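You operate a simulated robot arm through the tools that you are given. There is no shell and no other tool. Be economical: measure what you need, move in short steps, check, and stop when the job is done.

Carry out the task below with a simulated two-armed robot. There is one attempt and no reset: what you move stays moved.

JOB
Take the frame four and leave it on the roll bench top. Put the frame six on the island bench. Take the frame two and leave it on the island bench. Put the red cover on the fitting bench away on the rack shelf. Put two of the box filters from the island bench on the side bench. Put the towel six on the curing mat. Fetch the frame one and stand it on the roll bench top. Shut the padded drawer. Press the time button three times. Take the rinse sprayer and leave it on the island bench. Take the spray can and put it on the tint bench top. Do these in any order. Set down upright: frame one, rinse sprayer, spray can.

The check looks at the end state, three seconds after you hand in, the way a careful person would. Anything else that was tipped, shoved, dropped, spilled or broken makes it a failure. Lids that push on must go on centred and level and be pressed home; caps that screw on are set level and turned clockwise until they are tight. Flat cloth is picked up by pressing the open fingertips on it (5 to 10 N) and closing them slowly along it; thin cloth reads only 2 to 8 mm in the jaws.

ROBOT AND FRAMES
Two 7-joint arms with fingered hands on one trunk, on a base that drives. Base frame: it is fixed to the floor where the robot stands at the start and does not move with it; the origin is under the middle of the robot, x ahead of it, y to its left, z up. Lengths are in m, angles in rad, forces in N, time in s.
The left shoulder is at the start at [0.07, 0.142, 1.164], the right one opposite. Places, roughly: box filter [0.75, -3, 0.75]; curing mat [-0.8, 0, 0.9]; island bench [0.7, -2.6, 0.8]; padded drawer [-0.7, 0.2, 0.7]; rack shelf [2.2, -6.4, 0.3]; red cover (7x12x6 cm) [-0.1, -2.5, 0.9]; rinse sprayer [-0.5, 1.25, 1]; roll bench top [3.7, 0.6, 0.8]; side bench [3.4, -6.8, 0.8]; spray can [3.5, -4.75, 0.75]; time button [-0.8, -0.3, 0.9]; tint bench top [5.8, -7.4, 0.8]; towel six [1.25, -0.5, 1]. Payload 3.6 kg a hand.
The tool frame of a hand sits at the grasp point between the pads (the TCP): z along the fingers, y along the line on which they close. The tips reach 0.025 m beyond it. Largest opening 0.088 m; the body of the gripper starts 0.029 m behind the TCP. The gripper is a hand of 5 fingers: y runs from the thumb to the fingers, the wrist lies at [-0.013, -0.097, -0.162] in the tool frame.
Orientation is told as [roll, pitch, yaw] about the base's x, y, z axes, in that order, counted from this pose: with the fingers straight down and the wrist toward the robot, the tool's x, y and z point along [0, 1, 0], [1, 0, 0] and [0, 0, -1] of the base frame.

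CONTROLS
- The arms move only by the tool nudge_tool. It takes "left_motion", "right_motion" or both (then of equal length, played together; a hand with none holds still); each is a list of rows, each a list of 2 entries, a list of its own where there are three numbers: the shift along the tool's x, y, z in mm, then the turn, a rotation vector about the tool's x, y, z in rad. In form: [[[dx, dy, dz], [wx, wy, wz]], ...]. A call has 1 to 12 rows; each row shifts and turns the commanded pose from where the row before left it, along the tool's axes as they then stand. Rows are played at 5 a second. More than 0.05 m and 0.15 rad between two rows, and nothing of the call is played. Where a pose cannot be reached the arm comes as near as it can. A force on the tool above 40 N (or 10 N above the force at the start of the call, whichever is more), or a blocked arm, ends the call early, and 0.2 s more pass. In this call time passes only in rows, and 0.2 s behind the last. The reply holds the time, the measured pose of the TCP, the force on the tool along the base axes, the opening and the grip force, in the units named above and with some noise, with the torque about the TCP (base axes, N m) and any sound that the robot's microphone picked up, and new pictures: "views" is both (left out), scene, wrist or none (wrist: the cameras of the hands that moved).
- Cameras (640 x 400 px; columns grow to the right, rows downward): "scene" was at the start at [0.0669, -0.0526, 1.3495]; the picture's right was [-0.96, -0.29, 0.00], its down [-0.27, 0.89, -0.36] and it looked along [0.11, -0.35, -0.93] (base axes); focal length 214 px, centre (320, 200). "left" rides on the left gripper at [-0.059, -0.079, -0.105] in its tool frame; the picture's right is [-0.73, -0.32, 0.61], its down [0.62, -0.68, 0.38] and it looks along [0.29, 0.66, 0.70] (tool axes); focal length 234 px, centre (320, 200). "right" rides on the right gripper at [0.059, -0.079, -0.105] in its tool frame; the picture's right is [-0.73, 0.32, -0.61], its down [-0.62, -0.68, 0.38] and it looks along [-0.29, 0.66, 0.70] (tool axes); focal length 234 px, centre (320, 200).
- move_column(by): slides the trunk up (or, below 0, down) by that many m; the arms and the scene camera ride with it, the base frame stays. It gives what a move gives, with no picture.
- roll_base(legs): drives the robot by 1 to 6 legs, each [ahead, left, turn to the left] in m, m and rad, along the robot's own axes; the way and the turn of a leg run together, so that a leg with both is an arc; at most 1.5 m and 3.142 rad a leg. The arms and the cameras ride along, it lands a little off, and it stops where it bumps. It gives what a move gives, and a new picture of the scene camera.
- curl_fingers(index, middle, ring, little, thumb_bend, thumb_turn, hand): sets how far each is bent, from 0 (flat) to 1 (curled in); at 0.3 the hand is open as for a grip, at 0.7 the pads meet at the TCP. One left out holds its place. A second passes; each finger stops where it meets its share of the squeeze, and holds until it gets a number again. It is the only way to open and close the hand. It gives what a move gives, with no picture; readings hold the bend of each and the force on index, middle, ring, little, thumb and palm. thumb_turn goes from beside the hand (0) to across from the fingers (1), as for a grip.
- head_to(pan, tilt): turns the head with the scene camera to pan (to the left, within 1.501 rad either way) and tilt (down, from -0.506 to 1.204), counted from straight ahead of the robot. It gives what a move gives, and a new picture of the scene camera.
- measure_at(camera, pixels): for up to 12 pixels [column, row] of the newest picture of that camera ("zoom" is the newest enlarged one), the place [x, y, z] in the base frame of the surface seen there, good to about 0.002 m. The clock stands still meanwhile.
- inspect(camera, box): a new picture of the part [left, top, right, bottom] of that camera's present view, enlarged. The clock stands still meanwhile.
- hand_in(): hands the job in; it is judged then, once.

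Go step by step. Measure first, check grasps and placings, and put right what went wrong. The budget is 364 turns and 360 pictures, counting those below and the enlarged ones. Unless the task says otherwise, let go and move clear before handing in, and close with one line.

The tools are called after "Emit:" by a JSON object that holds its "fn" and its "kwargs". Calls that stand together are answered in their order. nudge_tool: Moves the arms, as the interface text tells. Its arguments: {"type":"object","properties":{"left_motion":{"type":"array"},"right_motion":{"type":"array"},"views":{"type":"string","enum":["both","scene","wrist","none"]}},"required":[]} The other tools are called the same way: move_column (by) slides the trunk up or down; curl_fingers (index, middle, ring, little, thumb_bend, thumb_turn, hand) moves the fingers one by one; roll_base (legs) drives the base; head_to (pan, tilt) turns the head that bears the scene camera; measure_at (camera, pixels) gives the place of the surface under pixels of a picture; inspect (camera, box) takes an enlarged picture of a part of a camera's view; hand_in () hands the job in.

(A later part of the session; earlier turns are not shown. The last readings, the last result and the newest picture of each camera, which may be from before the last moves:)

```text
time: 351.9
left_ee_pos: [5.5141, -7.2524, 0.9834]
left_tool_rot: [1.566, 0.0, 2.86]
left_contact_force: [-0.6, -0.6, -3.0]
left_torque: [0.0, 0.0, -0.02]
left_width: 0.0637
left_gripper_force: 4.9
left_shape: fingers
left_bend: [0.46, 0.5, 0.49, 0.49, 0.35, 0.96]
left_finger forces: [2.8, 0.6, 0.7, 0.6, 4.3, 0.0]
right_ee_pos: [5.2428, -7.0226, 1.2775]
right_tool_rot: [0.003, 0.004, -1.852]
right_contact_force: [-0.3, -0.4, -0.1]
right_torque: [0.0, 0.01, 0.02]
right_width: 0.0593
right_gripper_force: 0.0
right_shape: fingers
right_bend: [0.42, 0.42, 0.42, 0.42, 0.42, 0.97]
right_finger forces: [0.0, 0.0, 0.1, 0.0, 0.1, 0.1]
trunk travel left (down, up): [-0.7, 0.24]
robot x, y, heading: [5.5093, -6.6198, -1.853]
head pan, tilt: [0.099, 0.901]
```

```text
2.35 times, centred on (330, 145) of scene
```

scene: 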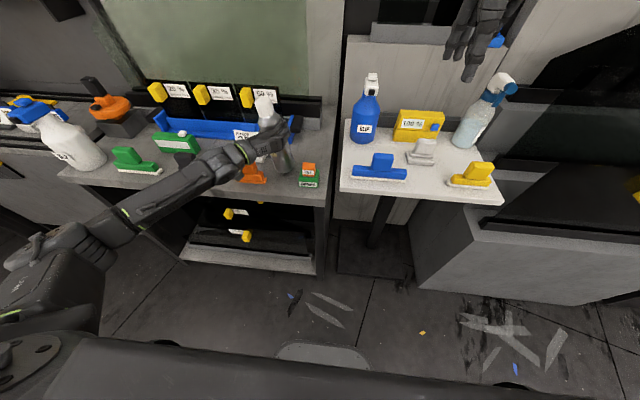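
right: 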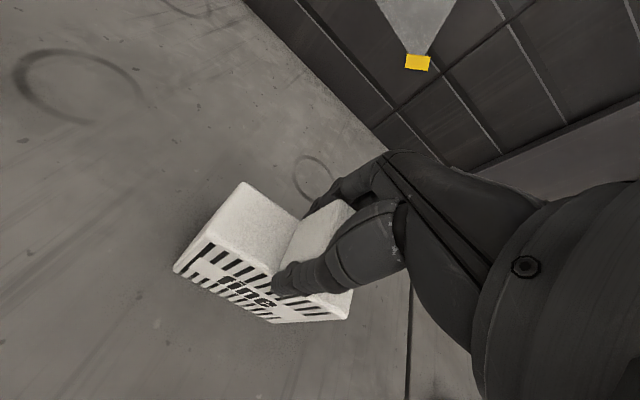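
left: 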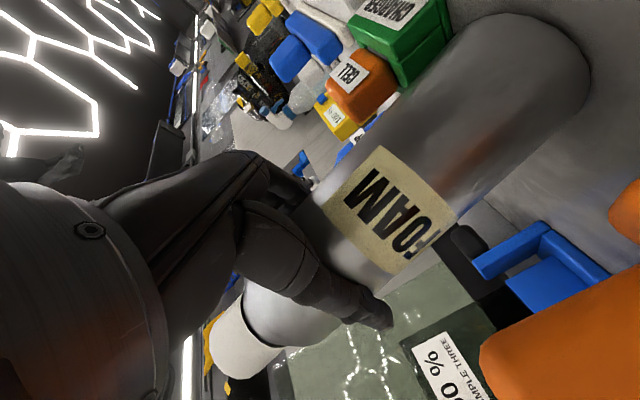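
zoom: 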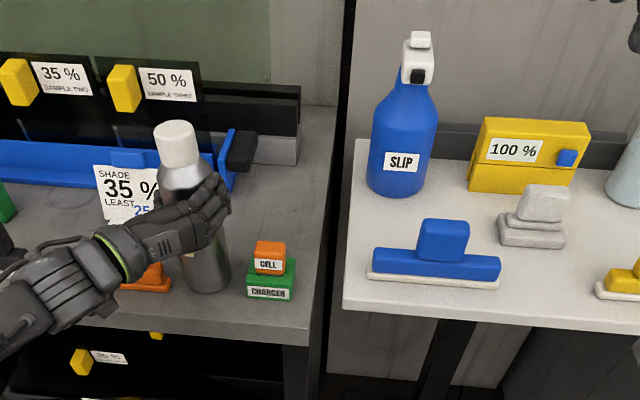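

The can settled upright with the grip loose. I'll open fully and withdraw straight back.

Emit:
{"fn": "curl_fingers", "kwargs": {"hand": "left", "index": 0.36, "middle": 0.36, "ring": 0.36, "little": 0.36, "thumb_bend": 0.28}}

Emit:
{"fn": "nudge_tool", "kwargs": {"left_motion": [[[0, 2, -15], [0, 0, 0]], [[0, 0, -25], [0, 0, 0]], [[0, 0, -35], [0, 0, 0]], [[0, 0, -45], [0, 0, 0]]], "views": "both"}}

Emit:
{"fn": "inspect", "kwargs": {"camera": "scene", "box": [200, 60, 460, 230]}}

```text
time: 352.9
left_ee_pos: [5.5143, -7.2533, 0.9843]
left_tool_rot: [1.567, 0.0, 2.865]
left_contact_force: [0.0, -0.4, -0.4]
left_torque: [-0.01, -0.01, -0.01]
left_width: 0.0797
left_gripper_force: 0.5
left_shape: fingers
left_bend: [0.36, 0.36, 0.36, 0.36, 0.28, 0.97]
left_finger forces: [0.3, 0.0, 0.0, 0.0, 0.1, 0.0]
right_ee_pos: [5.2416, -7.0216, 1.2777]
right_tool_rot: [0.004, 0.001, -1.852]
right_contact_force: [0.0, -0.1, -0.5]
right_torque: [-0.01, 0.04, -0.01]
right_width: 0.0594
right_gripper_force: 0.0
right_shape: fingers
right_bend: [0.42, 0.42, 0.42, 0.42, 0.42, 0.97]
right_finger forces: [0.0, 0.0, 0.0, 0.0, 0.1, 0.1]
trunk travel left (down, up): [-0.7, 0.24]
robot x, y, heading: [5.5079, -6.6178, -1.854]
head pan, tilt: [0.099, 0.901]
```

```text
time: 353.9
left_ee_pos: [5.5444, -7.1361, 0.9838]
left_tool_rot: [1.568, 0.001, 2.863]
left_contact_force: [0.3, 0.0, 0.0]
left_torque: [0.01, -0.02, -0.03]
left_width: 0.0798
left_gripper_force: 0.0
left_shape: fingers
left_bend: [0.36, 0.36, 0.36, 0.36, 0.28, 0.97]
left_finger forces: [0.1, 0.0, 0.0, 0.1, 0.0, 0.0]
right_ee_pos: [5.2427, -7.0194, 1.2779]
right_tool_rot: [0.003, 0.002, -1.852]
right_contact_force: [0.3, -0.2, 0.0]
right_torque: [-0.04, -0.02, -0.02]
right_width: 0.0594
right_gripper_force: 0.0
right_shape: fingers
right_bend: [0.42, 0.42, 0.42, 0.42, 0.42, 0.97]
right_finger forces: [0.0, 0.0, 0.0, 0.0, 0.0, 0.1]
trunk travel left (down, up): [-0.7, 0.24]
robot x, y, heading: [5.5102, -6.6209, -1.849]
head pan, tilt: [0.099, 0.901]
```

scene: 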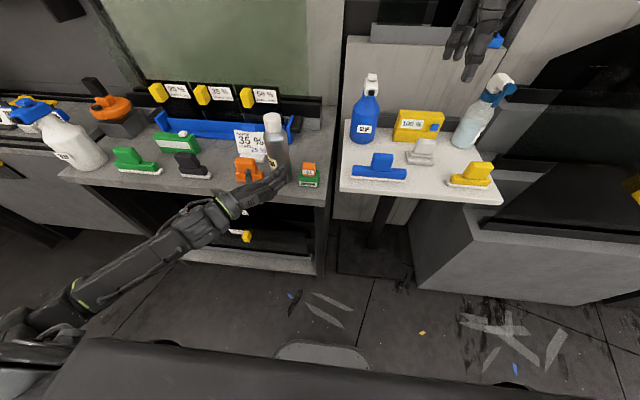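
left: 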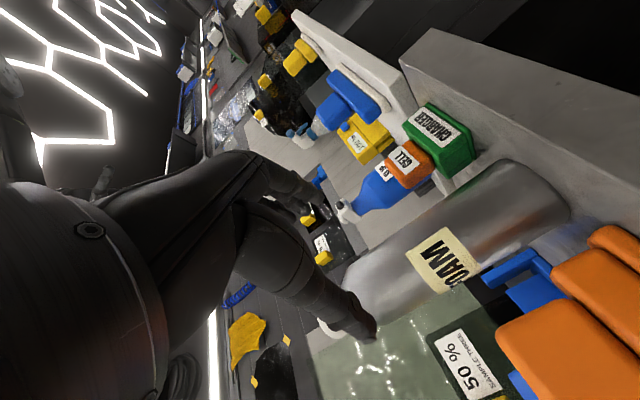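

```text
2.35 times, centred on (330, 145) of scene
```

zoom: 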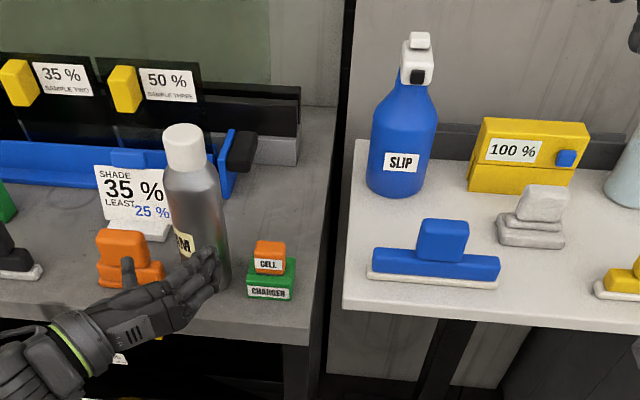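

The spray can stands upright on the tint bench. I'll withdraw, raise the left hand outward, and rotate it back to the down pose.

Emit:
{"fn": "roll_base", "kwargs": {"legs": [[-0.35, 0, 0]]}}

Emit:
{"fn": "nudge_tool", "kwargs": {"left_motion": [[[35, -33, 0], [0, 0, 0]], [[35, -33, 0], [0, 0, 0]], [[35, -33, 0], [0, 0, 0]], [[35, 0, 0], [0, 0, 0]], [[0, 0, 0], [0.0864, -0.0864, -0.0864]], [[0, 0, 0], [0.0864, -0.0864, -0.0864]], [[0, 0, 0], [0.0864, -0.0864, -0.0864]], [[0, 0, 0], [0.0864, -0.0864, -0.0864]], [[0, 0, 0], [0.0864, -0.0864, -0.0864]], [[0, 0, 0], [0.0864, -0.0864, -0.0864]], [[0, 0, 0], [0.0864, -0.0864, -0.0864]], [[0, 0, 0], [0.0864, -0.0864, -0.0864]]], "views": "none"}}

Emit:
{"fn": "nudge_tool", "kwargs": {"left_motion": [[[0, 0, 0], [0.0864, -0.0864, -0.0864]], [[0, 0, 0], [0.0864, -0.0864, -0.0864]], [[0, 0, 0], [0.0864, -0.0864, -0.0864]], [[0, 0, 0], [0.0864, -0.0864, -0.0864]], [[0, 0, 0], [0.0864, -0.0864, -0.0864]], [[0, 0, 0], [0.0864, -0.0864, -0.0864]]], "views": "scene"}}

```text
time: 356.2
left_ee_pos: [5.6429, -6.7983, 0.9827]
left_tool_rot: [1.567, 0.001, 2.862]
left_contact_force: [0.3, 0.4, 0.1]
left_torque: [-0.01, -0.02, -0.01]
left_width: 0.0799
left_gripper_force: 0.1
left_shape: fingers
left_bend: [0.36, 0.36, 0.36, 0.36, 0.28, 0.97]
left_finger forces: [0.0, 0.0, 0.1, 0.1, 0.0, 0.0]
right_ee_pos: [5.3401, -6.6824, 1.2772]
right_tool_rot: [0.003, 0.002, -1.85]
right_contact_force: [0.6, 0.1, 0.1]
right_torque: [0.01, -0.01, -0.02]
right_width: 0.0595
right_gripper_force: 0.1
right_shape: fingers
right_bend: [0.42, 0.42, 0.42, 0.42, 0.42, 0.97]
right_finger forces: [0.0, 0.1, 0.0, 0.0, 0.0, 0.0]
trunk travel left (down, up): [-0.7, 0.24]
robot x, y, heading: [5.6076, -6.2793, -1.852]
head pan, tilt: [0.099, 0.901]
```

scene: 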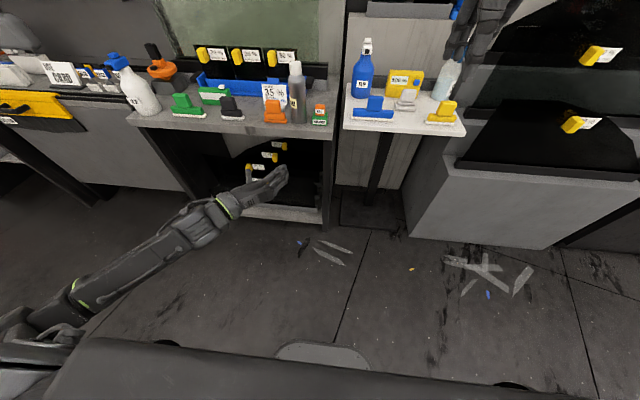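

```text
time: 358.8
left_ee_pos: [5.738, -6.8247, 1.1249]
left_tool_rot: [0.654, -0.328, -2.504]
left_contact_force: [-0.7, -1.7, -0.4]
left_torque: [0.01, 0.05, 0.0]
left_width: 0.08
left_gripper_force: 0.0
left_shape: fingers
left_bend: [0.36, 0.36, 0.36, 0.36, 0.28, 0.97]
left_finger forces: [0.0, 0.0, 0.0, 0.0, 0.0, 0.1]
right_ee_pos: [5.3394, -6.6809, 1.2779]
right_tool_rot: [0.004, 0.002, -1.851]
right_contact_force: [1.0, 0.2, 0.6]
right_torque: [0.01, 0.02, 0.02]
right_width: 0.0591
right_gripper_force: 0.0
right_shape: fingers
right_bend: [0.42, 0.42, 0.42, 0.42, 0.42, 0.97]
right_finger forces: [0.0, 0.0, 0.1, 0.0, 0.0, 0.0]
trunk travel left (down, up): [-0.7, 0.24]
robot x, y, heading: [5.6064, -6.284, -1.85]
head pan, tilt: [0.099, 0.901]
```

```text
time: 360.2
left_ee_pos: [5.7372, -6.826, 1.1241]
left_tool_rot: [-0.002, 0.005, -1.849]
left_contact_force: [-0.1, 0.2, -1.4]
left_torque: [0.02, -0.01, -0.01]
left_width: 0.0797
left_gripper_force: 0.1
left_shape: fingers
left_bend: [0.36, 0.36, 0.36, 0.36, 0.28, 0.97]
left_finger forces: [0.0, 0.0, 0.0, 0.0, 0.1, 0.1]
right_ee_pos: [5.3407, -6.6817, 1.2777]
right_tool_rot: [0.002, 0.003, -1.851]
right_contact_force: [0.0, -0.1, -1.3]
right_torque: [-0.02, 0.01, 0.01]
right_width: 0.0592
right_gripper_force: 0.1
right_shape: fingers
right_bend: [0.42, 0.42, 0.42, 0.42, 0.42, 0.97]
right_finger forces: [0.0, 0.0, 0.0, 0.0, 0.1, 0.0]
trunk travel left (down, up): [-0.7, 0.24]
robot x, y, heading: [5.6078, -6.2832, -1.854]
head pan, tilt: [0.099, 0.901]
```

scene: 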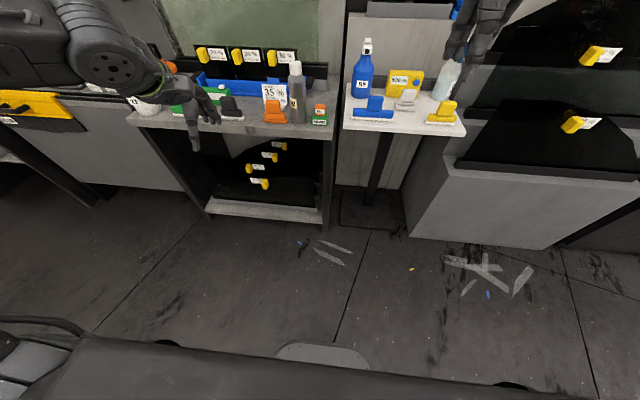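

The left hand is back in the down pose. The remaining work is near the start area; I'll strafe back west along the corridor, then turn north up the passage beside the island.

Emit:
{"fn": "roll_base", "kwargs": {"legs": [[0, -1.2, 0], [0, -1.2, 0], [0, -1.1, 0], [0, 0, -3.14]]}}

Emit:
{"fn": "head_to", "kwargs": {"pan": 0.2, "tilt": 0.4}}

```text
time: 384.5
left_ee_pos: [2.1411, -4.7701, 1.124]
left_tool_rot: [-0.001, 0.002, 1.257]
left_contact_force: [-0.1, 0.8, 0.0]
left_torque: [0.0, -0.02, 0.0]
left_width: 0.0796
left_gripper_force: 0.1
left_shape: fingers
left_bend: [0.36, 0.36, 0.36, 0.36, 0.28, 0.97]
left_finger forces: [0.0, 0.0, 0.0, 0.0, 0.0, 0.0]
right_ee_pos: [2.5336, -4.928, 1.278]
right_tool_rot: [0.001, 0.003, 1.254]
right_contact_force: [0.6, -0.7, -0.8]
right_torque: [-0.03, 0.01, 0.0]
right_width: 0.0595
right_gripper_force: 0.0
right_shape: fingers
right_bend: [0.42, 0.42, 0.42, 0.42, 0.42, 0.97]
right_finger forces: [0.0, 0.1, 0.0, 0.0, 0.0, 0.0]
trunk travel left (down, up): [-0.7, 0.24]
robot x, y, heading: [2.2497, -5.3215, 1.252]
head pan, tilt: [0.099, 0.901]
```

scene: 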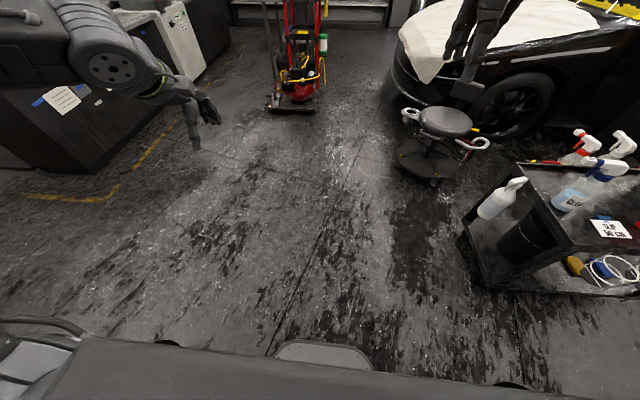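

```text
time: 385.5
left_ee_pos: [2.1412, -4.7689, 1.1239]
left_tool_rot: [0.0, 0.004, 1.257]
left_contact_force: [-0.5, 0.1, -1.2]
left_torque: [0.01, -0.01, 0.01]
left_width: 0.08
left_gripper_force: 0.0
left_shape: fingers
left_bend: [0.36, 0.36, 0.36, 0.36, 0.28, 0.97]
left_finger forces: [0.0, 0.0, 0.0, 0.0, 0.0, 0.0]
right_ee_pos: [2.5321, -4.9279, 1.2774]
right_tool_rot: [0.004, 0.003, 1.255]
right_contact_force: [-0.6, -0.1, 0.2]
right_torque: [0.0, 0.0, -0.03]
right_width: 0.0593
right_gripper_force: 0.0
right_shape: fingers
right_bend: [0.42, 0.42, 0.42, 0.42, 0.42, 0.97]
right_finger forces: [0.1, 0.0, 0.0, 0.0, 0.0, 0.0]
trunk travel left (down, up): [-0.7, 0.24]
robot x, y, heading: [2.2543, -5.3202, 1.253]
head pan, tilt: [0.201, 0.4]
```

scene: 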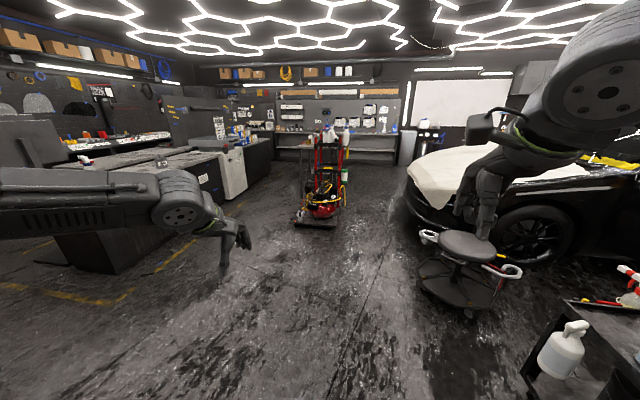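

The passage north is clear left of the red cart. I'll drive up it past the island.

Emit:
{"fn": "roll_base", "kwargs": {"legs": [[1.0, 0.66, 0], [1.0, 0.66, 0], [1.3, 0.25, 0]]}}

Emit:
{"fn": "head_to", "kwargs": {"pan": 0.3, "tilt": 0.4}}

Emit:
{"fn": "head_to", "kwargs": {"pan": -0.6, "tilt": 0.35}}

```text
time: 403.5
left_ee_pos: [1.7676, -1.1285, 1.1247]
left_tool_rot: [0.0, 0.003, 1.222]
left_contact_force: [-0.3, 0.2, -0.5]
left_torque: [-0.04, 0.01, -0.01]
left_width: 0.0797
left_gripper_force: 0.2
left_shape: fingers
left_bend: [0.36, 0.36, 0.36, 0.36, 0.28, 0.97]
left_finger forces: [0.0, 0.0, 0.0, 0.0, 0.0, 0.1]
right_ee_pos: [2.1538, -1.3002, 1.2779]
right_tool_rot: [0.004, 0.003, 1.22]
right_contact_force: [-0.1, -0.7, 0.5]
right_torque: [-0.01, 0.02, 0.01]
right_width: 0.0592
right_gripper_force: 0.0
right_shape: fingers
right_bend: [0.42, 0.42, 0.42, 0.42, 0.42, 0.97]
right_finger forces: [0.0, 0.0, 0.0, 0.0, 0.1, 0.0]
trunk travel left (down, up): [-0.7, 0.24]
robot x, y, heading: [1.8575, -1.6794, 1.216]
head pan, tilt: [0.201, 0.4]
```

scene: 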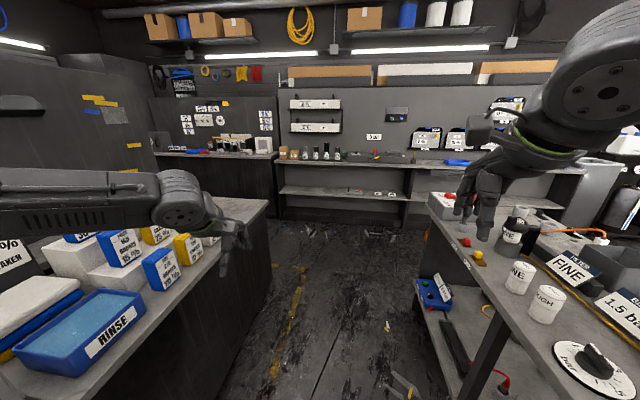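

```text
time: 404.2
left_ee_pos: [1.7665, -1.1283, 1.1239]
left_tool_rot: [0.0, 0.003, 1.221]
left_contact_force: [-0.1, 0.9, -0.2]
left_torque: [-0.01, -0.02, 0.03]
left_width: 0.0799
left_gripper_force: 0.1
left_shape: fingers
left_bend: [0.36, 0.36, 0.36, 0.36, 0.28, 0.97]
left_finger forces: [0.1, 0.0, 0.1, 0.0, 0.0, 0.0]
right_ee_pos: [2.1531, -1.2999, 1.2771]
right_tool_rot: [0.005, 0.003, 1.22]
right_contact_force: [1.1, -0.3, 0.1]
right_torque: [0.01, -0.02, -0.01]
right_width: 0.0593
right_gripper_force: 0.0
right_shape: fingers
right_bend: [0.42, 0.42, 0.42, 0.42, 0.42, 0.97]
right_finger forces: [0.0, 0.0, 0.0, 0.0, 0.1, 0.0]
trunk travel left (down, up): [-0.7, 0.24]
robot x, y, heading: [1.8609, -1.683, 1.222]
head pan, tilt: [0.3, 0.4]
```

scene: 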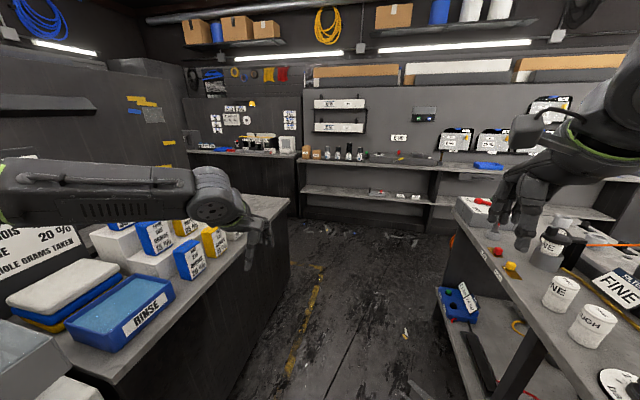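

```text
time: 405.4
left_ee_pos: [1.7664, -1.1283, 1.1237]
left_tool_rot: [0.0, 0.003, 1.222]
left_contact_force: [-0.3, 0.2, 0.2]
left_torque: [0.0, -0.01, 0.0]
left_width: 0.0799
left_gripper_force: 0.1
left_shape: fingers
left_bend: [0.36, 0.36, 0.36, 0.36, 0.28, 0.97]
left_finger forces: [0.0, 0.1, 0.0, 0.0, 0.0, 0.0]
right_ee_pos: [2.1528, -1.3011, 1.2778]
right_tool_rot: [0.004, 0.003, 1.219]
right_contact_force: [-0.8, -0.3, -0.4]
right_torque: [0.0, -0.03, -0.03]
right_width: 0.0594
right_gripper_force: 0.0
right_shape: fingers
right_bend: [0.42, 0.42, 0.42, 0.42, 0.42, 0.97]
right_finger forces: [0.1, 0.0, 0.1, 0.1, 0.1, 0.0]
trunk travel left (down, up): [-0.7, 0.24]
robot x, y, heading: [1.8605, -1.6797, 1.222]
head pan, tilt: [-0.6, 0.351]
```

scene: 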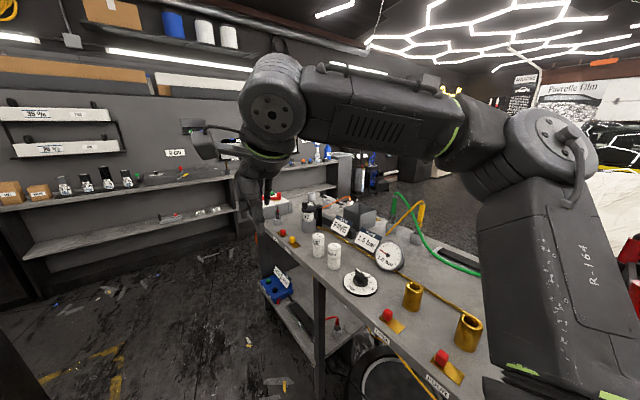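

On my left is the bench behind the board with labelled packs and a RINSE tray; the towel should be there. I'll look closer.

Emit:
{"fn": "head_to", "kwargs": {"pan": 0.9, "tilt": 0.6}}

Emit:
{"fn": "inspect", "kwargs": {"camera": "scene", "box": [160, 60, 640, 380]}}

```text
time: 407.0
left_ee_pos: [1.767, -1.1285, 1.1247]
left_tool_rot: [0.001, 0.004, 1.221]
left_contact_force: [0.1, -0.2, -0.1]
left_torque: [0.01, 0.02, -0.02]
left_width: 0.08
left_gripper_force: 0.1
left_shape: fingers
left_bend: [0.36, 0.36, 0.36, 0.36, 0.28, 0.97]
left_finger forces: [0.0, 0.0, 0.0, 0.1, 0.1, 0.1]
right_ee_pos: [2.153, -1.302, 1.2777]
right_tool_rot: [0.002, 0.003, 1.221]
right_contact_force: [0.1, 0.6, 0.3]
right_torque: [-0.01, -0.01, 0.04]
right_width: 0.0594
right_gripper_force: 0.0
right_shape: fingers
right_bend: [0.42, 0.42, 0.42, 0.42, 0.42, 0.97]
right_finger forces: [0.0, 0.0, 0.0, 0.0, 0.0, 0.0]
trunk travel left (down, up): [-0.7, 0.24]
robot x, y, heading: [1.8595, -1.6823, 1.221]
head pan, tilt: [0.901, 0.6]
```

scene: 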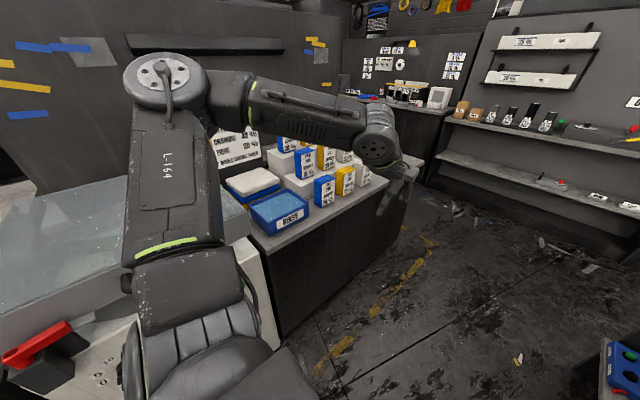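

```text
1.25 times, centred on (400, 220) of scene
```

zoom: 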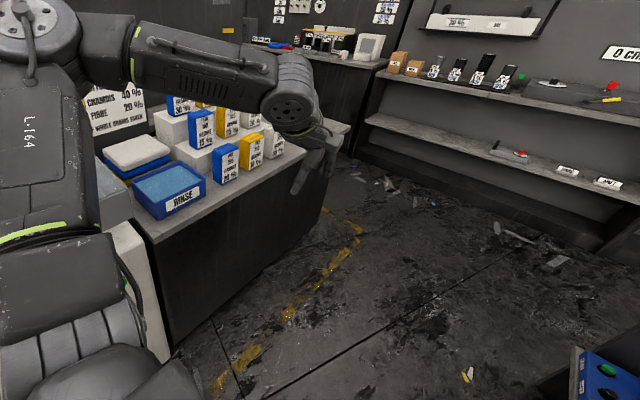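

I'll measure the bench edges here before moving up between them.

Emit:
{"fn": "measure_at", "kwargs": {"camera": "scene", "pixels": [[300, 237], [272, 245], [400, 175], [345, 195], [330, 160], [315, 195], [610, 355], [295, 160]]}}

Emit:
{"fn": "inspect", "kwargs": {"camera": "scene", "box": [220, 130, 400, 240]}}

```text
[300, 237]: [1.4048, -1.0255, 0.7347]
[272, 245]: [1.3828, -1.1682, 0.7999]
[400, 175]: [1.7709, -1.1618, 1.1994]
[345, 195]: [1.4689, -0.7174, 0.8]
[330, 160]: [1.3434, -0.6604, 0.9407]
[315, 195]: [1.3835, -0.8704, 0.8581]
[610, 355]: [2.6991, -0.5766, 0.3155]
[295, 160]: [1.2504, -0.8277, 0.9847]
```

```text
3.56 times, centred on (310, 185) of scene
```

zoom: 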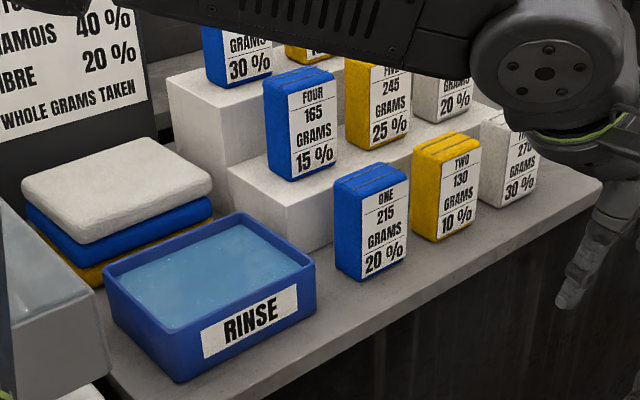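

The towels are labelled folded packs; SIX should be the right-hand one of the second row, at about [1.3,-0.45]. I'll raise the trunk, drive up and turn left to face them.

Emit:
{"fn": "move_column", "kwargs": {"by": 0.18}}

Emit:
{"fn": "roll_base", "kwargs": {"legs": [[1.0, 0.2, 0], [0, 0, 1.62]]}}

Emit:
{"fn": "head_to", "kwargs": {"pan": 0.0, "tilt": 0.75}}

Emit:
{"fn": "inspect", "kwargs": {"camera": "scene", "box": [160, 80, 480, 280]}}

```text
time: 409.0
left_ee_pos: [1.767, -1.1284, 1.3036]
left_tool_rot: [0.001, 0.004, 1.222]
left_contact_force: [0.1, -0.2, 0.2]
left_torque: [0.01, 0.0, -0.01]
left_width: 0.0799
left_gripper_force: 0.0
left_shape: fingers
left_bend: [0.36, 0.36, 0.36, 0.36, 0.28, 0.97]
left_finger forces: [0.1, 0.0, 0.1, 0.1, 0.0, 0.0]
right_ee_pos: [2.1527, -1.3012, 1.4588]
right_tool_rot: [0.003, 0.003, 1.219]
right_contact_force: [0.1, 0.0, -1.0]
right_torque: [0.04, -0.01, 0.0]
right_width: 0.0594
right_gripper_force: 0.1
right_shape: fingers
right_bend: [0.42, 0.42, 0.42, 0.42, 0.42, 0.97]
right_finger forces: [0.1, 0.0, 0.0, 0.1, 0.0, 0.0]
trunk travel left (down, up): [-0.88, 0.06]
robot x, y, heading: [1.8578, -1.679, 1.219]
head pan, tilt: [0.901, 0.6]
```

```text
time: 418.2
left_ee_pos: [1.4632, -0.8225, 1.3046]
left_tool_rot: [0.001, 0.004, 2.875]
left_contact_force: [0.1, 0.5, 1.0]
left_torque: [0.0, -0.01, 0.01]
left_width: 0.0796
left_gripper_force: 0.1
left_shape: fingers
left_bend: [0.36, 0.36, 0.36, 0.36, 0.28, 0.97]
left_finger forces: [0.0, 0.0, 0.0, 0.1, 0.0, 0.0]
right_ee_pos: [1.604, -0.4226, 1.4579]
right_tool_rot: [0.004, 0.005, 2.872]
right_contact_force: [-0.4, -0.2, 0.1]
right_torque: [0.03, 0.01, 0.0]
right_width: 0.0594
right_gripper_force: 0.1
right_shape: fingers
right_bend: [0.42, 0.42, 0.42, 0.42, 0.42, 0.97]
right_finger forces: [0.0, 0.0, 0.1, 0.1, 0.0, 0.1]
trunk travel left (down, up): [-0.88, 0.06]
robot x, y, heading: [2.0091, -0.6853, 2.871]
head pan, tilt: [0.901, 0.6]
```

scene: 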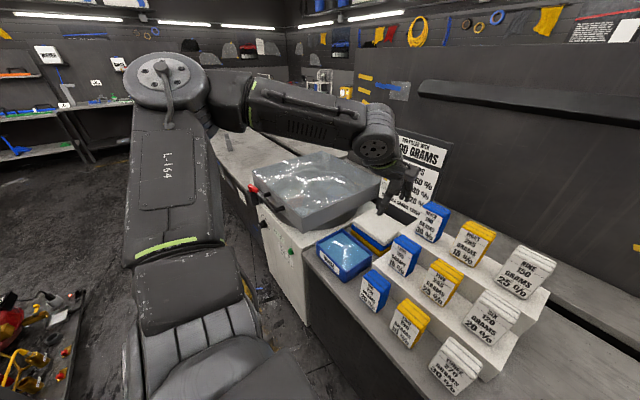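

```text
time: 419.4
left_ee_pos: [1.4638, -0.8231, 1.3049]
left_tool_rot: [0.002, 0.005, 2.872]
left_contact_force: [0.3, 0.7, 0.2]
left_torque: [0.0, -0.01, 0.0]
left_width: 0.0797
left_gripper_force: 0.1
left_shape: fingers
left_bend: [0.36, 0.36, 0.36, 0.36, 0.28, 0.97]
left_finger forces: [0.0, 0.0, 0.0, 0.1, 0.0, 0.0]
right_ee_pos: [1.6032, -0.4226, 1.4573]
right_tool_rot: [0.004, 0.002, 2.872]
right_contact_force: [0.8, 0.8, 0.3]
right_torque: [-0.02, 0.02, -0.01]
right_width: 0.0594
right_gripper_force: 0.1
right_shape: fingers
right_bend: [0.42, 0.42, 0.42, 0.42, 0.42, 0.97]
right_finger forces: [0.0, 0.0, 0.1, 0.0, 0.0, 0.0]
trunk travel left (down, up): [-0.88, 0.06]
robot x, y, heading: [2.0062, -0.6896, 2.866]
head pan, tilt: [0.0, 0.75]
```

scene: 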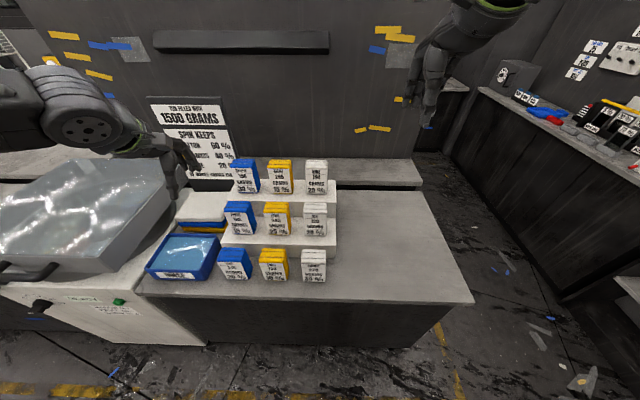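

```text
2.00 times, centred on (320, 180) of scene
```

zoom: 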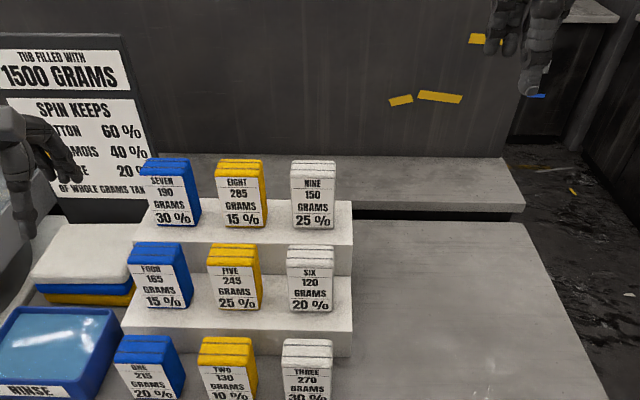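

SIX is at zoom (308,275), middle row right. I'll measure it and its neighbours.

Emit:
{"fn": "measure_at", "kwargs": {"camera": "zoom", "pixels": [[310, 248], [310, 258], [310, 285], [288, 280], [333, 280], [310, 307], [307, 343], [312, 165], [310, 225], [265, 255], [340, 320], [312, 172]]}}

```text
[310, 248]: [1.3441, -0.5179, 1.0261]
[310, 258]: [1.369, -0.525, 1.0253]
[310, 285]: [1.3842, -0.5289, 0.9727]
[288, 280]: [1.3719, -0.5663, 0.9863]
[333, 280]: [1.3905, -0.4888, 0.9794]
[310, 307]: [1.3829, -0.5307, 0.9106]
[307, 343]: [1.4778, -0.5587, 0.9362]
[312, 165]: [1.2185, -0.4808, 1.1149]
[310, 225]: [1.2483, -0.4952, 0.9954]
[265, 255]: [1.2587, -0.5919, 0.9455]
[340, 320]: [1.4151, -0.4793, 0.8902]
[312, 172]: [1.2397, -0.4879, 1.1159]
```

SIX's top is z 1.026, 45 mm deep, centred at [1.363,-0.525]. I'll shift left 0.15 m and ahead 0.1 m, and bring the open right hand above it.

Emit:
{"fn": "roll_base", "kwargs": {"legs": [[0, 0.15, 0], [0.1, 0, 0]]}}

Emit:
{"fn": "nudge_tool", "kwargs": {"right_motion": [[[2, 13, 46], [0, 0, 0]], [[2, 13, 46], [0, 0, 0]], [[2, 13, 46], [0, 0, 0]], [[2, 13, 46], [0, 0, 0]], [[2, 13, 46], [0, 0, 0]], [[2, 13, 46], [0, 0, 0]], [[2, 13, 46], [0, 0, 0]], [[0, 12, 25], [0, 0, 0]]]}}

Emit:
{"fn": "inspect", "kwargs": {"camera": "right", "box": [140, 130, 460, 370]}}

```text
time: 421.5
left_ee_pos: [1.3332, -0.9401, 1.3062]
left_tool_rot: [0.0, -0.002, 2.874]
left_contact_force: [-0.3, -0.5, 0.5]
left_torque: [-0.03, -0.01, 0.02]
left_width: 0.0799
left_gripper_force: 0.1
left_shape: fingers
left_bend: [0.36, 0.36, 0.36, 0.36, 0.28, 0.97]
left_finger forces: [0.1, 0.1, 0.1, 0.0, 0.0, 0.0]
right_ee_pos: [1.475, -0.5415, 1.4603]
right_tool_rot: [0.003, -0.002, 2.871]
right_contact_force: [0.3, -0.1, 0.7]
right_torque: [0.04, 0.0, -0.01]
right_width: 0.0594
right_gripper_force: 0.0
right_shape: fingers
right_bend: [0.42, 0.42, 0.42, 0.42, 0.42, 0.97]
right_finger forces: [0.0, 0.0, 0.1, 0.0, 0.1, 0.1]
trunk travel left (down, up): [-0.88, 0.06]
robot x, y, heading: [1.8754, -0.7984, 2.876]
head pan, tilt: [0.0, 0.75]
```

scene: 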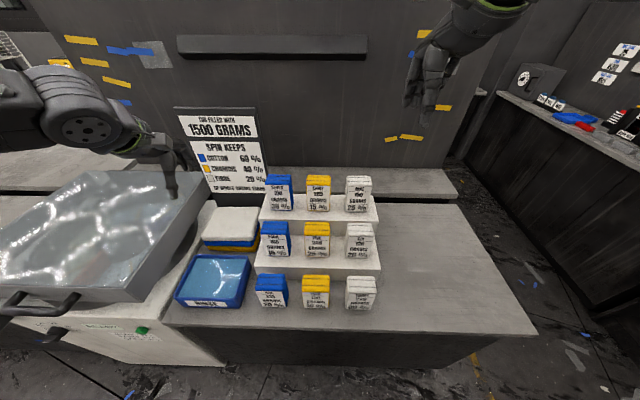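

```text
time: 423.3
left_ee_pos: [1.3277, -0.9387, 1.3035]
left_tool_rot: [-0.001, 0.004, 2.873]
left_contact_force: [0.2, -0.7, 0.3]
left_torque: [-0.03, 0.01, 0.0]
left_width: 0.0797
left_gripper_force: 0.1
left_shape: fingers
left_bend: [0.36, 0.36, 0.36, 0.36, 0.28, 0.97]
left_finger forces: [0.0, 0.0, 0.0, 0.1, 0.0, 0.0]
right_ee_pos: [1.3676, -0.5276, 1.111]
right_tool_rot: [0.003, 0.003, 2.871]
right_contact_force: [0.3, 0.4, -0.1]
right_torque: [0.02, 0.02, 0.0]
right_width: 0.0592
right_gripper_force: 0.1
right_shape: fingers
right_bend: [0.42, 0.42, 0.42, 0.42, 0.42, 0.97]
right_finger forces: [0.0, 0.0, 0.1, 0.1, 0.0, 0.0]
trunk travel left (down, up): [-0.88, 0.06]
robot x, y, heading: [1.8735, -0.8039, 2.869]
head pan, tilt: [0.0, 0.75]
```

scene: 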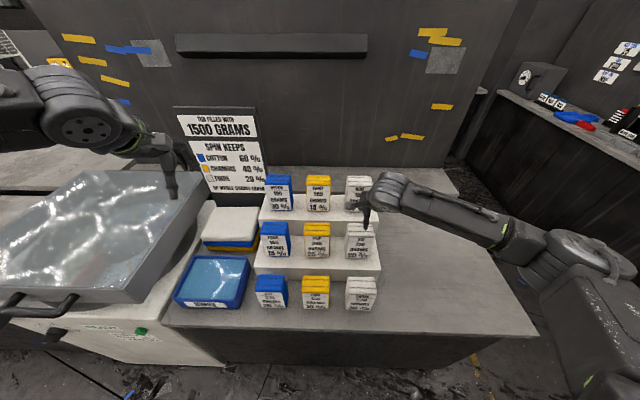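
right: 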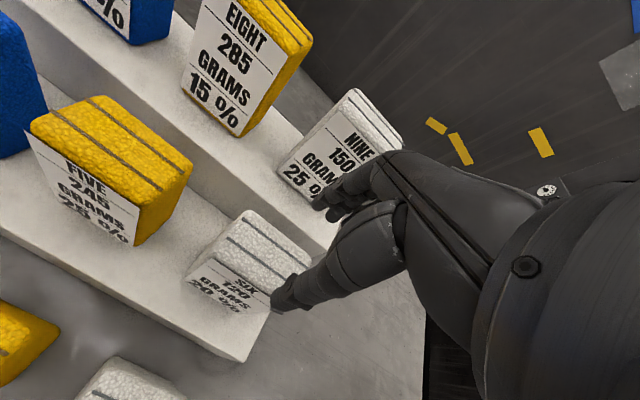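

```text
1.67 times, centred on (300, 250) of right
```

zoom: 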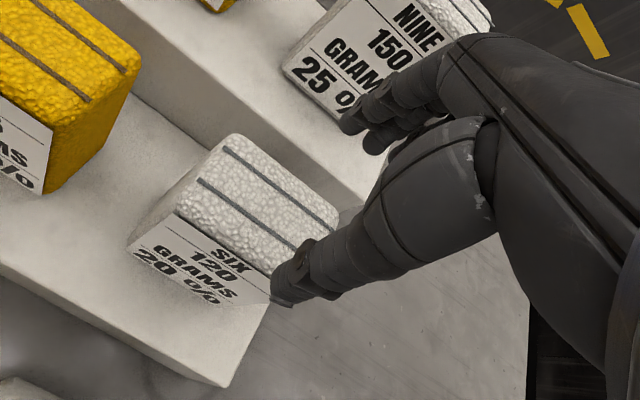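

I'll measure SIX's top corners from the wrist camera to centre the grasp, and note how close NINE is to my fingers.

Emit:
{"fn": "measure_at", "kwargs": {"camera": "zoom", "pixels": [[234, 142], [333, 212], [185, 208], [262, 195], [350, 118], [375, 140], [285, 285], [275, 120]]}}

```text
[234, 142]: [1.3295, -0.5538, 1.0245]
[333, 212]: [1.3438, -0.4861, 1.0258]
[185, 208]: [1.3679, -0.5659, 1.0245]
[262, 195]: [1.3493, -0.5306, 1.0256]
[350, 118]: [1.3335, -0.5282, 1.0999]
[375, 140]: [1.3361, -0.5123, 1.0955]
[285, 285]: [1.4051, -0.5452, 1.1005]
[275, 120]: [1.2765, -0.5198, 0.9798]
```

The centre is 11 mm farther ahead. I'll adjust and lower to z 1.003, then close.

Emit:
{"fn": "nudge_tool", "kwargs": {"right_motion": [[[0, 11, 30], [0, 0, 0]], [[0, 0, 35], [0, 0, 0]], [[0, 0, 25], [0, 0, 0]], [[0, 0, 17], [0, 0, 0]]], "views": "wrist"}}

Emit:
{"fn": "curl_fingers", "kwargs": {"hand": "right", "index": 0.66, "middle": 0.66, "ring": 0.66, "little": 0.66, "thumb_bend": 0.66}}

Emit:
{"fn": "nudge_tool", "kwargs": {"right_motion": [[[0, 0, -12], [0, 0, 0]], [[0, 0, -30], [0, 0, 0]], [[0, 0, -45], [0, 0, 0]], [[0, 0, -45], [0, 0, 0]]], "views": "both"}}

```text
time: 424.3
left_ee_pos: [1.3294, -0.9396, 1.3051]
left_tool_rot: [-0.003, 0.0, 2.873]
left_contact_force: [0.5, 0.7, 0.5]
left_torque: [0.0, -0.02, -0.01]
left_width: 0.0801
left_gripper_force: 0.0
left_shape: fingers
left_bend: [0.36, 0.36, 0.36, 0.36, 0.28, 0.97]
left_finger forces: [0.0, 0.0, 0.0, 0.1, 0.0, 0.0]
right_ee_pos: [1.3551, -0.5236, 1.0063]
right_tool_rot: [0.003, -0.002, 2.873]
right_contact_force: [-3.6, 2.6, 11.6]
right_torque: [0.0, 0.07, 0.01]
right_width: 0.064
right_gripper_force: 6.1
right_shape: fingers
right_bend: [0.39, 0.42, 0.42, 0.42, 0.41, 0.97]
right_finger forces: [6.9, 0.0, 0.0, 1.8, 3.4, 0.0]
trunk travel left (down, up): [-0.88, 0.06]
robot x, y, heading: [1.8713, -0.8022, 2.872]
head pan, tilt: [0.0, 0.75]
```

right: 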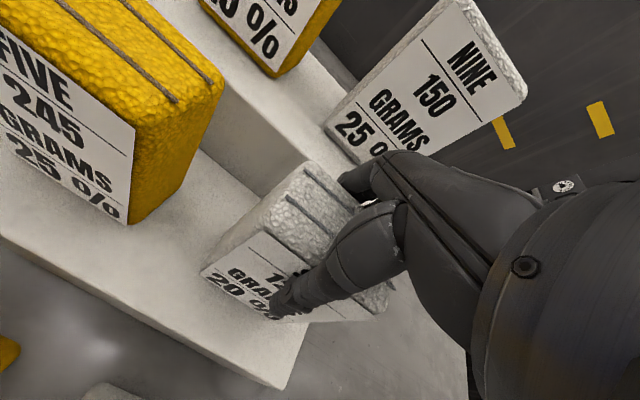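

```text
time: 425.3
left_ee_pos: [1.3281, -0.9402, 1.3052]
left_tool_rot: [0.0, 0.002, 2.873]
left_contact_force: [0.5, 0.2, 0.8]
left_torque: [-0.01, -0.01, 0.01]
left_width: 0.0797
left_gripper_force: 0.0
left_shape: fingers
left_bend: [0.36, 0.36, 0.36, 0.36, 0.28, 0.97]
left_finger forces: [0.0, 0.1, 0.1, 0.0, 0.0, 0.0]
right_ee_pos: [1.3568, -0.5245, 1.0064]
right_tool_rot: [0.003, 0.001, 2.872]
right_contact_force: [-5.2, 1.2, 15.4]
right_torque: [0.46, 1.11, 0.15]
right_width: 0.0499
right_gripper_force: 41.6
right_shape: fingers
right_bend: [0.46, 0.54, 0.55, 0.59, 0.56, 0.93]
right_finger forces: [19.6, 9.3, 7.9, 8.4, 37.8, 0.0]
trunk travel left (down, up): [-0.88, 0.06]
robot x, y, heading: [1.8659, -0.8025, 2.871]
head pan, tilt: [0.0, 0.75]
```

```text
time: 426.3
left_ee_pos: [1.3269, -0.9399, 1.3033]
left_tool_rot: [0.001, 0.003, 2.873]
left_contact_force: [-0.8, 0.0, -0.1]
left_torque: [-0.01, -0.03, -0.02]
left_width: 0.08
left_gripper_force: 0.2
left_shape: fingers
left_bend: [0.36, 0.36, 0.36, 0.36, 0.28, 0.97]
left_finger forces: [0.0, 0.0, 0.1, 0.0, 0.0, 0.0]
right_ee_pos: [1.3532, -0.5247, 1.1341]
right_tool_rot: [0.003, 0.005, 2.873]
right_contact_force: [0.2, -0.8, -2.9]
right_torque: [0.03, 0.02, -0.03]
right_width: 0.0493
right_gripper_force: 35.0
right_shape: fingers
right_bend: [0.48, 0.57, 0.57, 0.6, 0.55, 0.92]
right_finger forces: [16.2, 6.8, 5.4, 6.3, 35.3, 0.0]
trunk travel left (down, up): [-0.88, 0.06]
robot x, y, heading: [1.8694, -0.8007, 2.87]
head pan, tilt: [0.0, 0.75]
```

scene: 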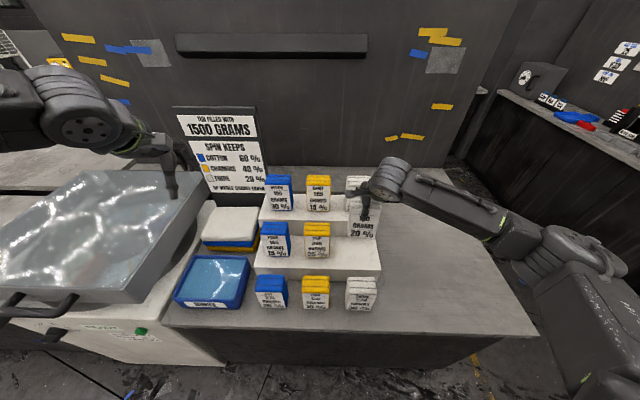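
right: 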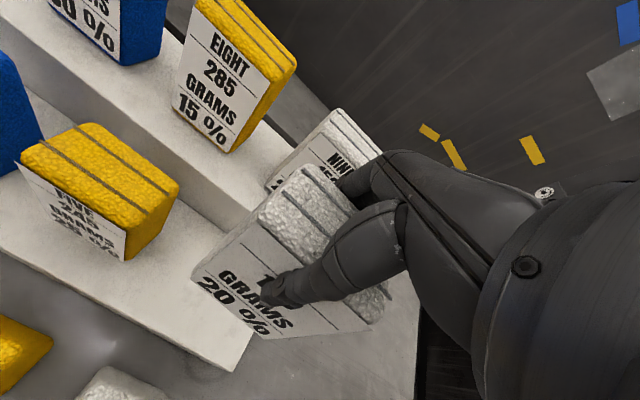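

Towel six is lifted and NINE is undisturbed. I'll measure the bench's right end and the passage before driving around to the curing mat.

Emit:
{"fn": "measure_at", "kwargs": {"camera": "scene", "pixels": [[525, 328], [470, 225], [450, 180], [480, 100], [600, 330], [560, 250], [620, 150]]}}

Emit:
{"fn": "nudge_tool", "kwargs": {"right_motion": [[[0, -30, -30], [0, 0, 0]], [[0, -30, -30], [0, 0, 0]], [[0, -30, -30], [0, 0, 0]]], "views": "none"}}

Emit:
{"fn": "head_to", "kwargs": {"pan": -0.9, "tilt": 0.5}}

```text
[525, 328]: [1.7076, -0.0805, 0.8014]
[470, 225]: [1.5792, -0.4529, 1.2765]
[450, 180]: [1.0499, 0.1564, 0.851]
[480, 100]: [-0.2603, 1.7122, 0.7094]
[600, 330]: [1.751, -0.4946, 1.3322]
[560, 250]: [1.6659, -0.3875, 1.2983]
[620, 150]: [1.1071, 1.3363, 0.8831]
```

```text
time: 427.1
left_ee_pos: [1.3281, -0.9405, 1.3041]
left_tool_rot: [-0.001, 0.001, 2.873]
left_contact_force: [-0.6, 0.2, -0.2]
left_torque: [0.02, 0.01, 0.03]
left_width: 0.0799
left_gripper_force: 0.1
left_shape: fingers
left_bend: [0.36, 0.36, 0.36, 0.36, 0.28, 0.97]
left_finger forces: [0.1, 0.1, 0.0, 0.0, 0.0, 0.0]
right_ee_pos: [1.4426, -0.5485, 1.2272]
right_tool_rot: [0.004, 0.004, 2.87]
right_contact_force: [-0.1, -0.8, -2.8]
right_torque: [-0.03, 0.02, -0.03]
right_width: 0.0493
right_gripper_force: 34.4
right_shape: fingers
right_bend: [0.48, 0.57, 0.58, 0.6, 0.55, 0.92]
right_finger forces: [16.3, 6.7, 5.5, 6.1, 35.0, 0.0]
trunk travel left (down, up): [-0.88, 0.06]
robot x, y, heading: [1.8728, -0.8042, 2.869]
head pan, tilt: [0.0, 0.75]
```

```text
time: 428.3
left_ee_pos: [1.327, -0.9386, 1.3033]
left_tool_rot: [-0.001, 0.004, 2.872]
left_contact_force: [-0.3, 0.4, 0.0]
left_torque: [-0.01, -0.03, -0.04]
left_width: 0.0797
left_gripper_force: 0.1
left_shape: fingers
left_bend: [0.36, 0.36, 0.36, 0.36, 0.28, 0.97]
left_finger forces: [0.0, 0.0, 0.0, 0.0, 0.0, 0.0]
right_ee_pos: [1.441, -0.548, 1.2275]
right_tool_rot: [0.004, 0.003, 2.872]
right_contact_force: [-0.8, 0.0, -3.1]
right_torque: [0.03, 0.03, 0.0]
right_width: 0.0494
right_gripper_force: 35.0
right_shape: fingers
right_bend: [0.48, 0.57, 0.58, 0.6, 0.55, 0.92]
right_finger forces: [16.3, 6.7, 5.5, 6.1, 34.9, 0.1]
trunk travel left (down, up): [-0.88, 0.06]
robot x, y, heading: [1.8728, -0.8009, 2.869]
head pan, tilt: [-0.901, 0.499]
```

scene: 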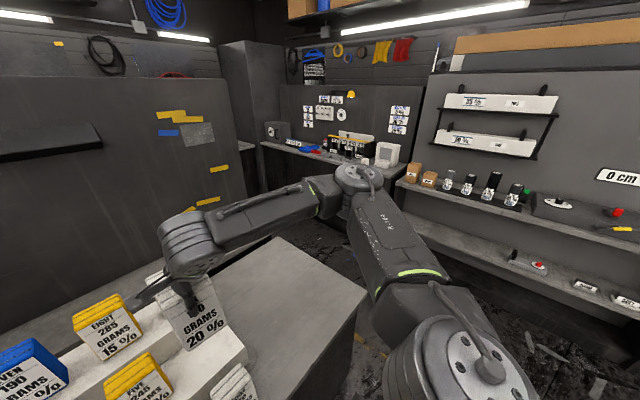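

The bench corner is at [1.71,-0.08] with a 1.2 m passage to the north counter. I'll drive around through it to the aisle in front of the curing mat.

Emit:
{"fn": "roll_base", "kwargs": {"legs": [[0, -1.2, 0], [1.3, 0, 0], [0.65, 0, 0]]}}

Emit:
{"fn": "head_to", "kwargs": {"pan": 0.4, "tilt": 0.55}}

```text
time: 443.7
left_ee_pos: [-0.2016, 0.7554, 1.3045]
left_tool_rot: [0.0, 0.002, 2.88]
left_contact_force: [-0.8, -0.5, 0.2]
left_torque: [-0.01, 0.01, 0.02]
left_width: 0.0795
left_gripper_force: 0.1
left_shape: fingers
left_bend: [0.36, 0.36, 0.36, 0.36, 0.28, 0.97]
left_finger forces: [0.0, 0.0, 0.0, 0.1, 0.0, 0.1]
right_ee_pos: [-0.0912, 1.1468, 1.228]
right_tool_rot: [0.003, 0.001, 2.88]
right_contact_force: [0.2, -0.8, -3.1]
right_torque: [0.02, 0.02, -0.02]
right_width: 0.0491
right_gripper_force: 34.6
right_shape: fingers
right_bend: [0.48, 0.57, 0.58, 0.6, 0.55, 0.92]
right_finger forces: [16.3, 6.7, 5.5, 6.0, 34.8, 0.0]
trunk travel left (down, up): [-0.88, 0.06]
robot x, y, heading: [0.3367, 0.8952, 2.882]
head pan, tilt: [-0.901, 0.499]
```

scene: 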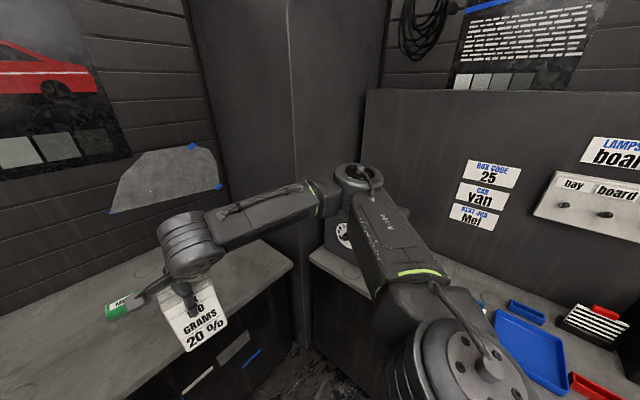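

```text
time: 445.2
left_ee_pos: [-0.2031, 0.7549, 1.3046]
left_tool_rot: [-0.001, 0.004, 2.879]
left_contact_force: [0.3, -0.3, 0.7]
left_torque: [-0.01, -0.03, -0.02]
left_width: 0.0798
left_gripper_force: 0.0
left_shape: fingers
left_bend: [0.36, 0.36, 0.36, 0.36, 0.28, 0.97]
left_finger forces: [0.0, 0.0, 0.0, 0.0, 0.0, 0.1]
right_ee_pos: [-0.0927, 1.1476, 1.2266]
right_tool_rot: [0.003, 0.003, 2.878]
right_contact_force: [1.5, -0.8, -2.4]
right_torque: [-0.01, 0.0, -0.01]
right_width: 0.0492
right_gripper_force: 34.5
right_shape: fingers
right_bend: [0.48, 0.57, 0.58, 0.6, 0.55, 0.92]
right_finger forces: [16.3, 6.8, 5.4, 6.0, 34.8, 0.0]
trunk travel left (down, up): [-0.88, 0.06]
robot x, y, heading: [0.3402, 0.8957, 2.881]
head pan, tilt: [0.4, 0.55]
```

scene: 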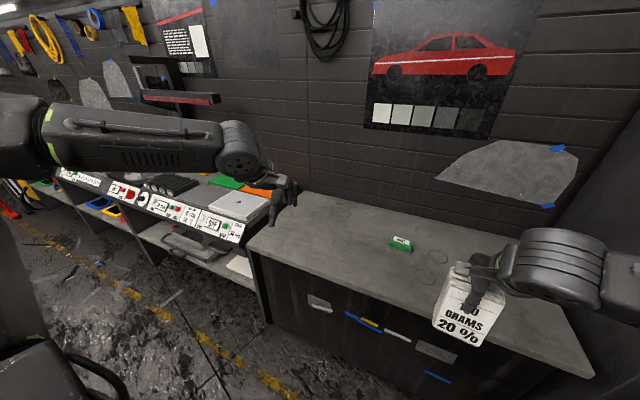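

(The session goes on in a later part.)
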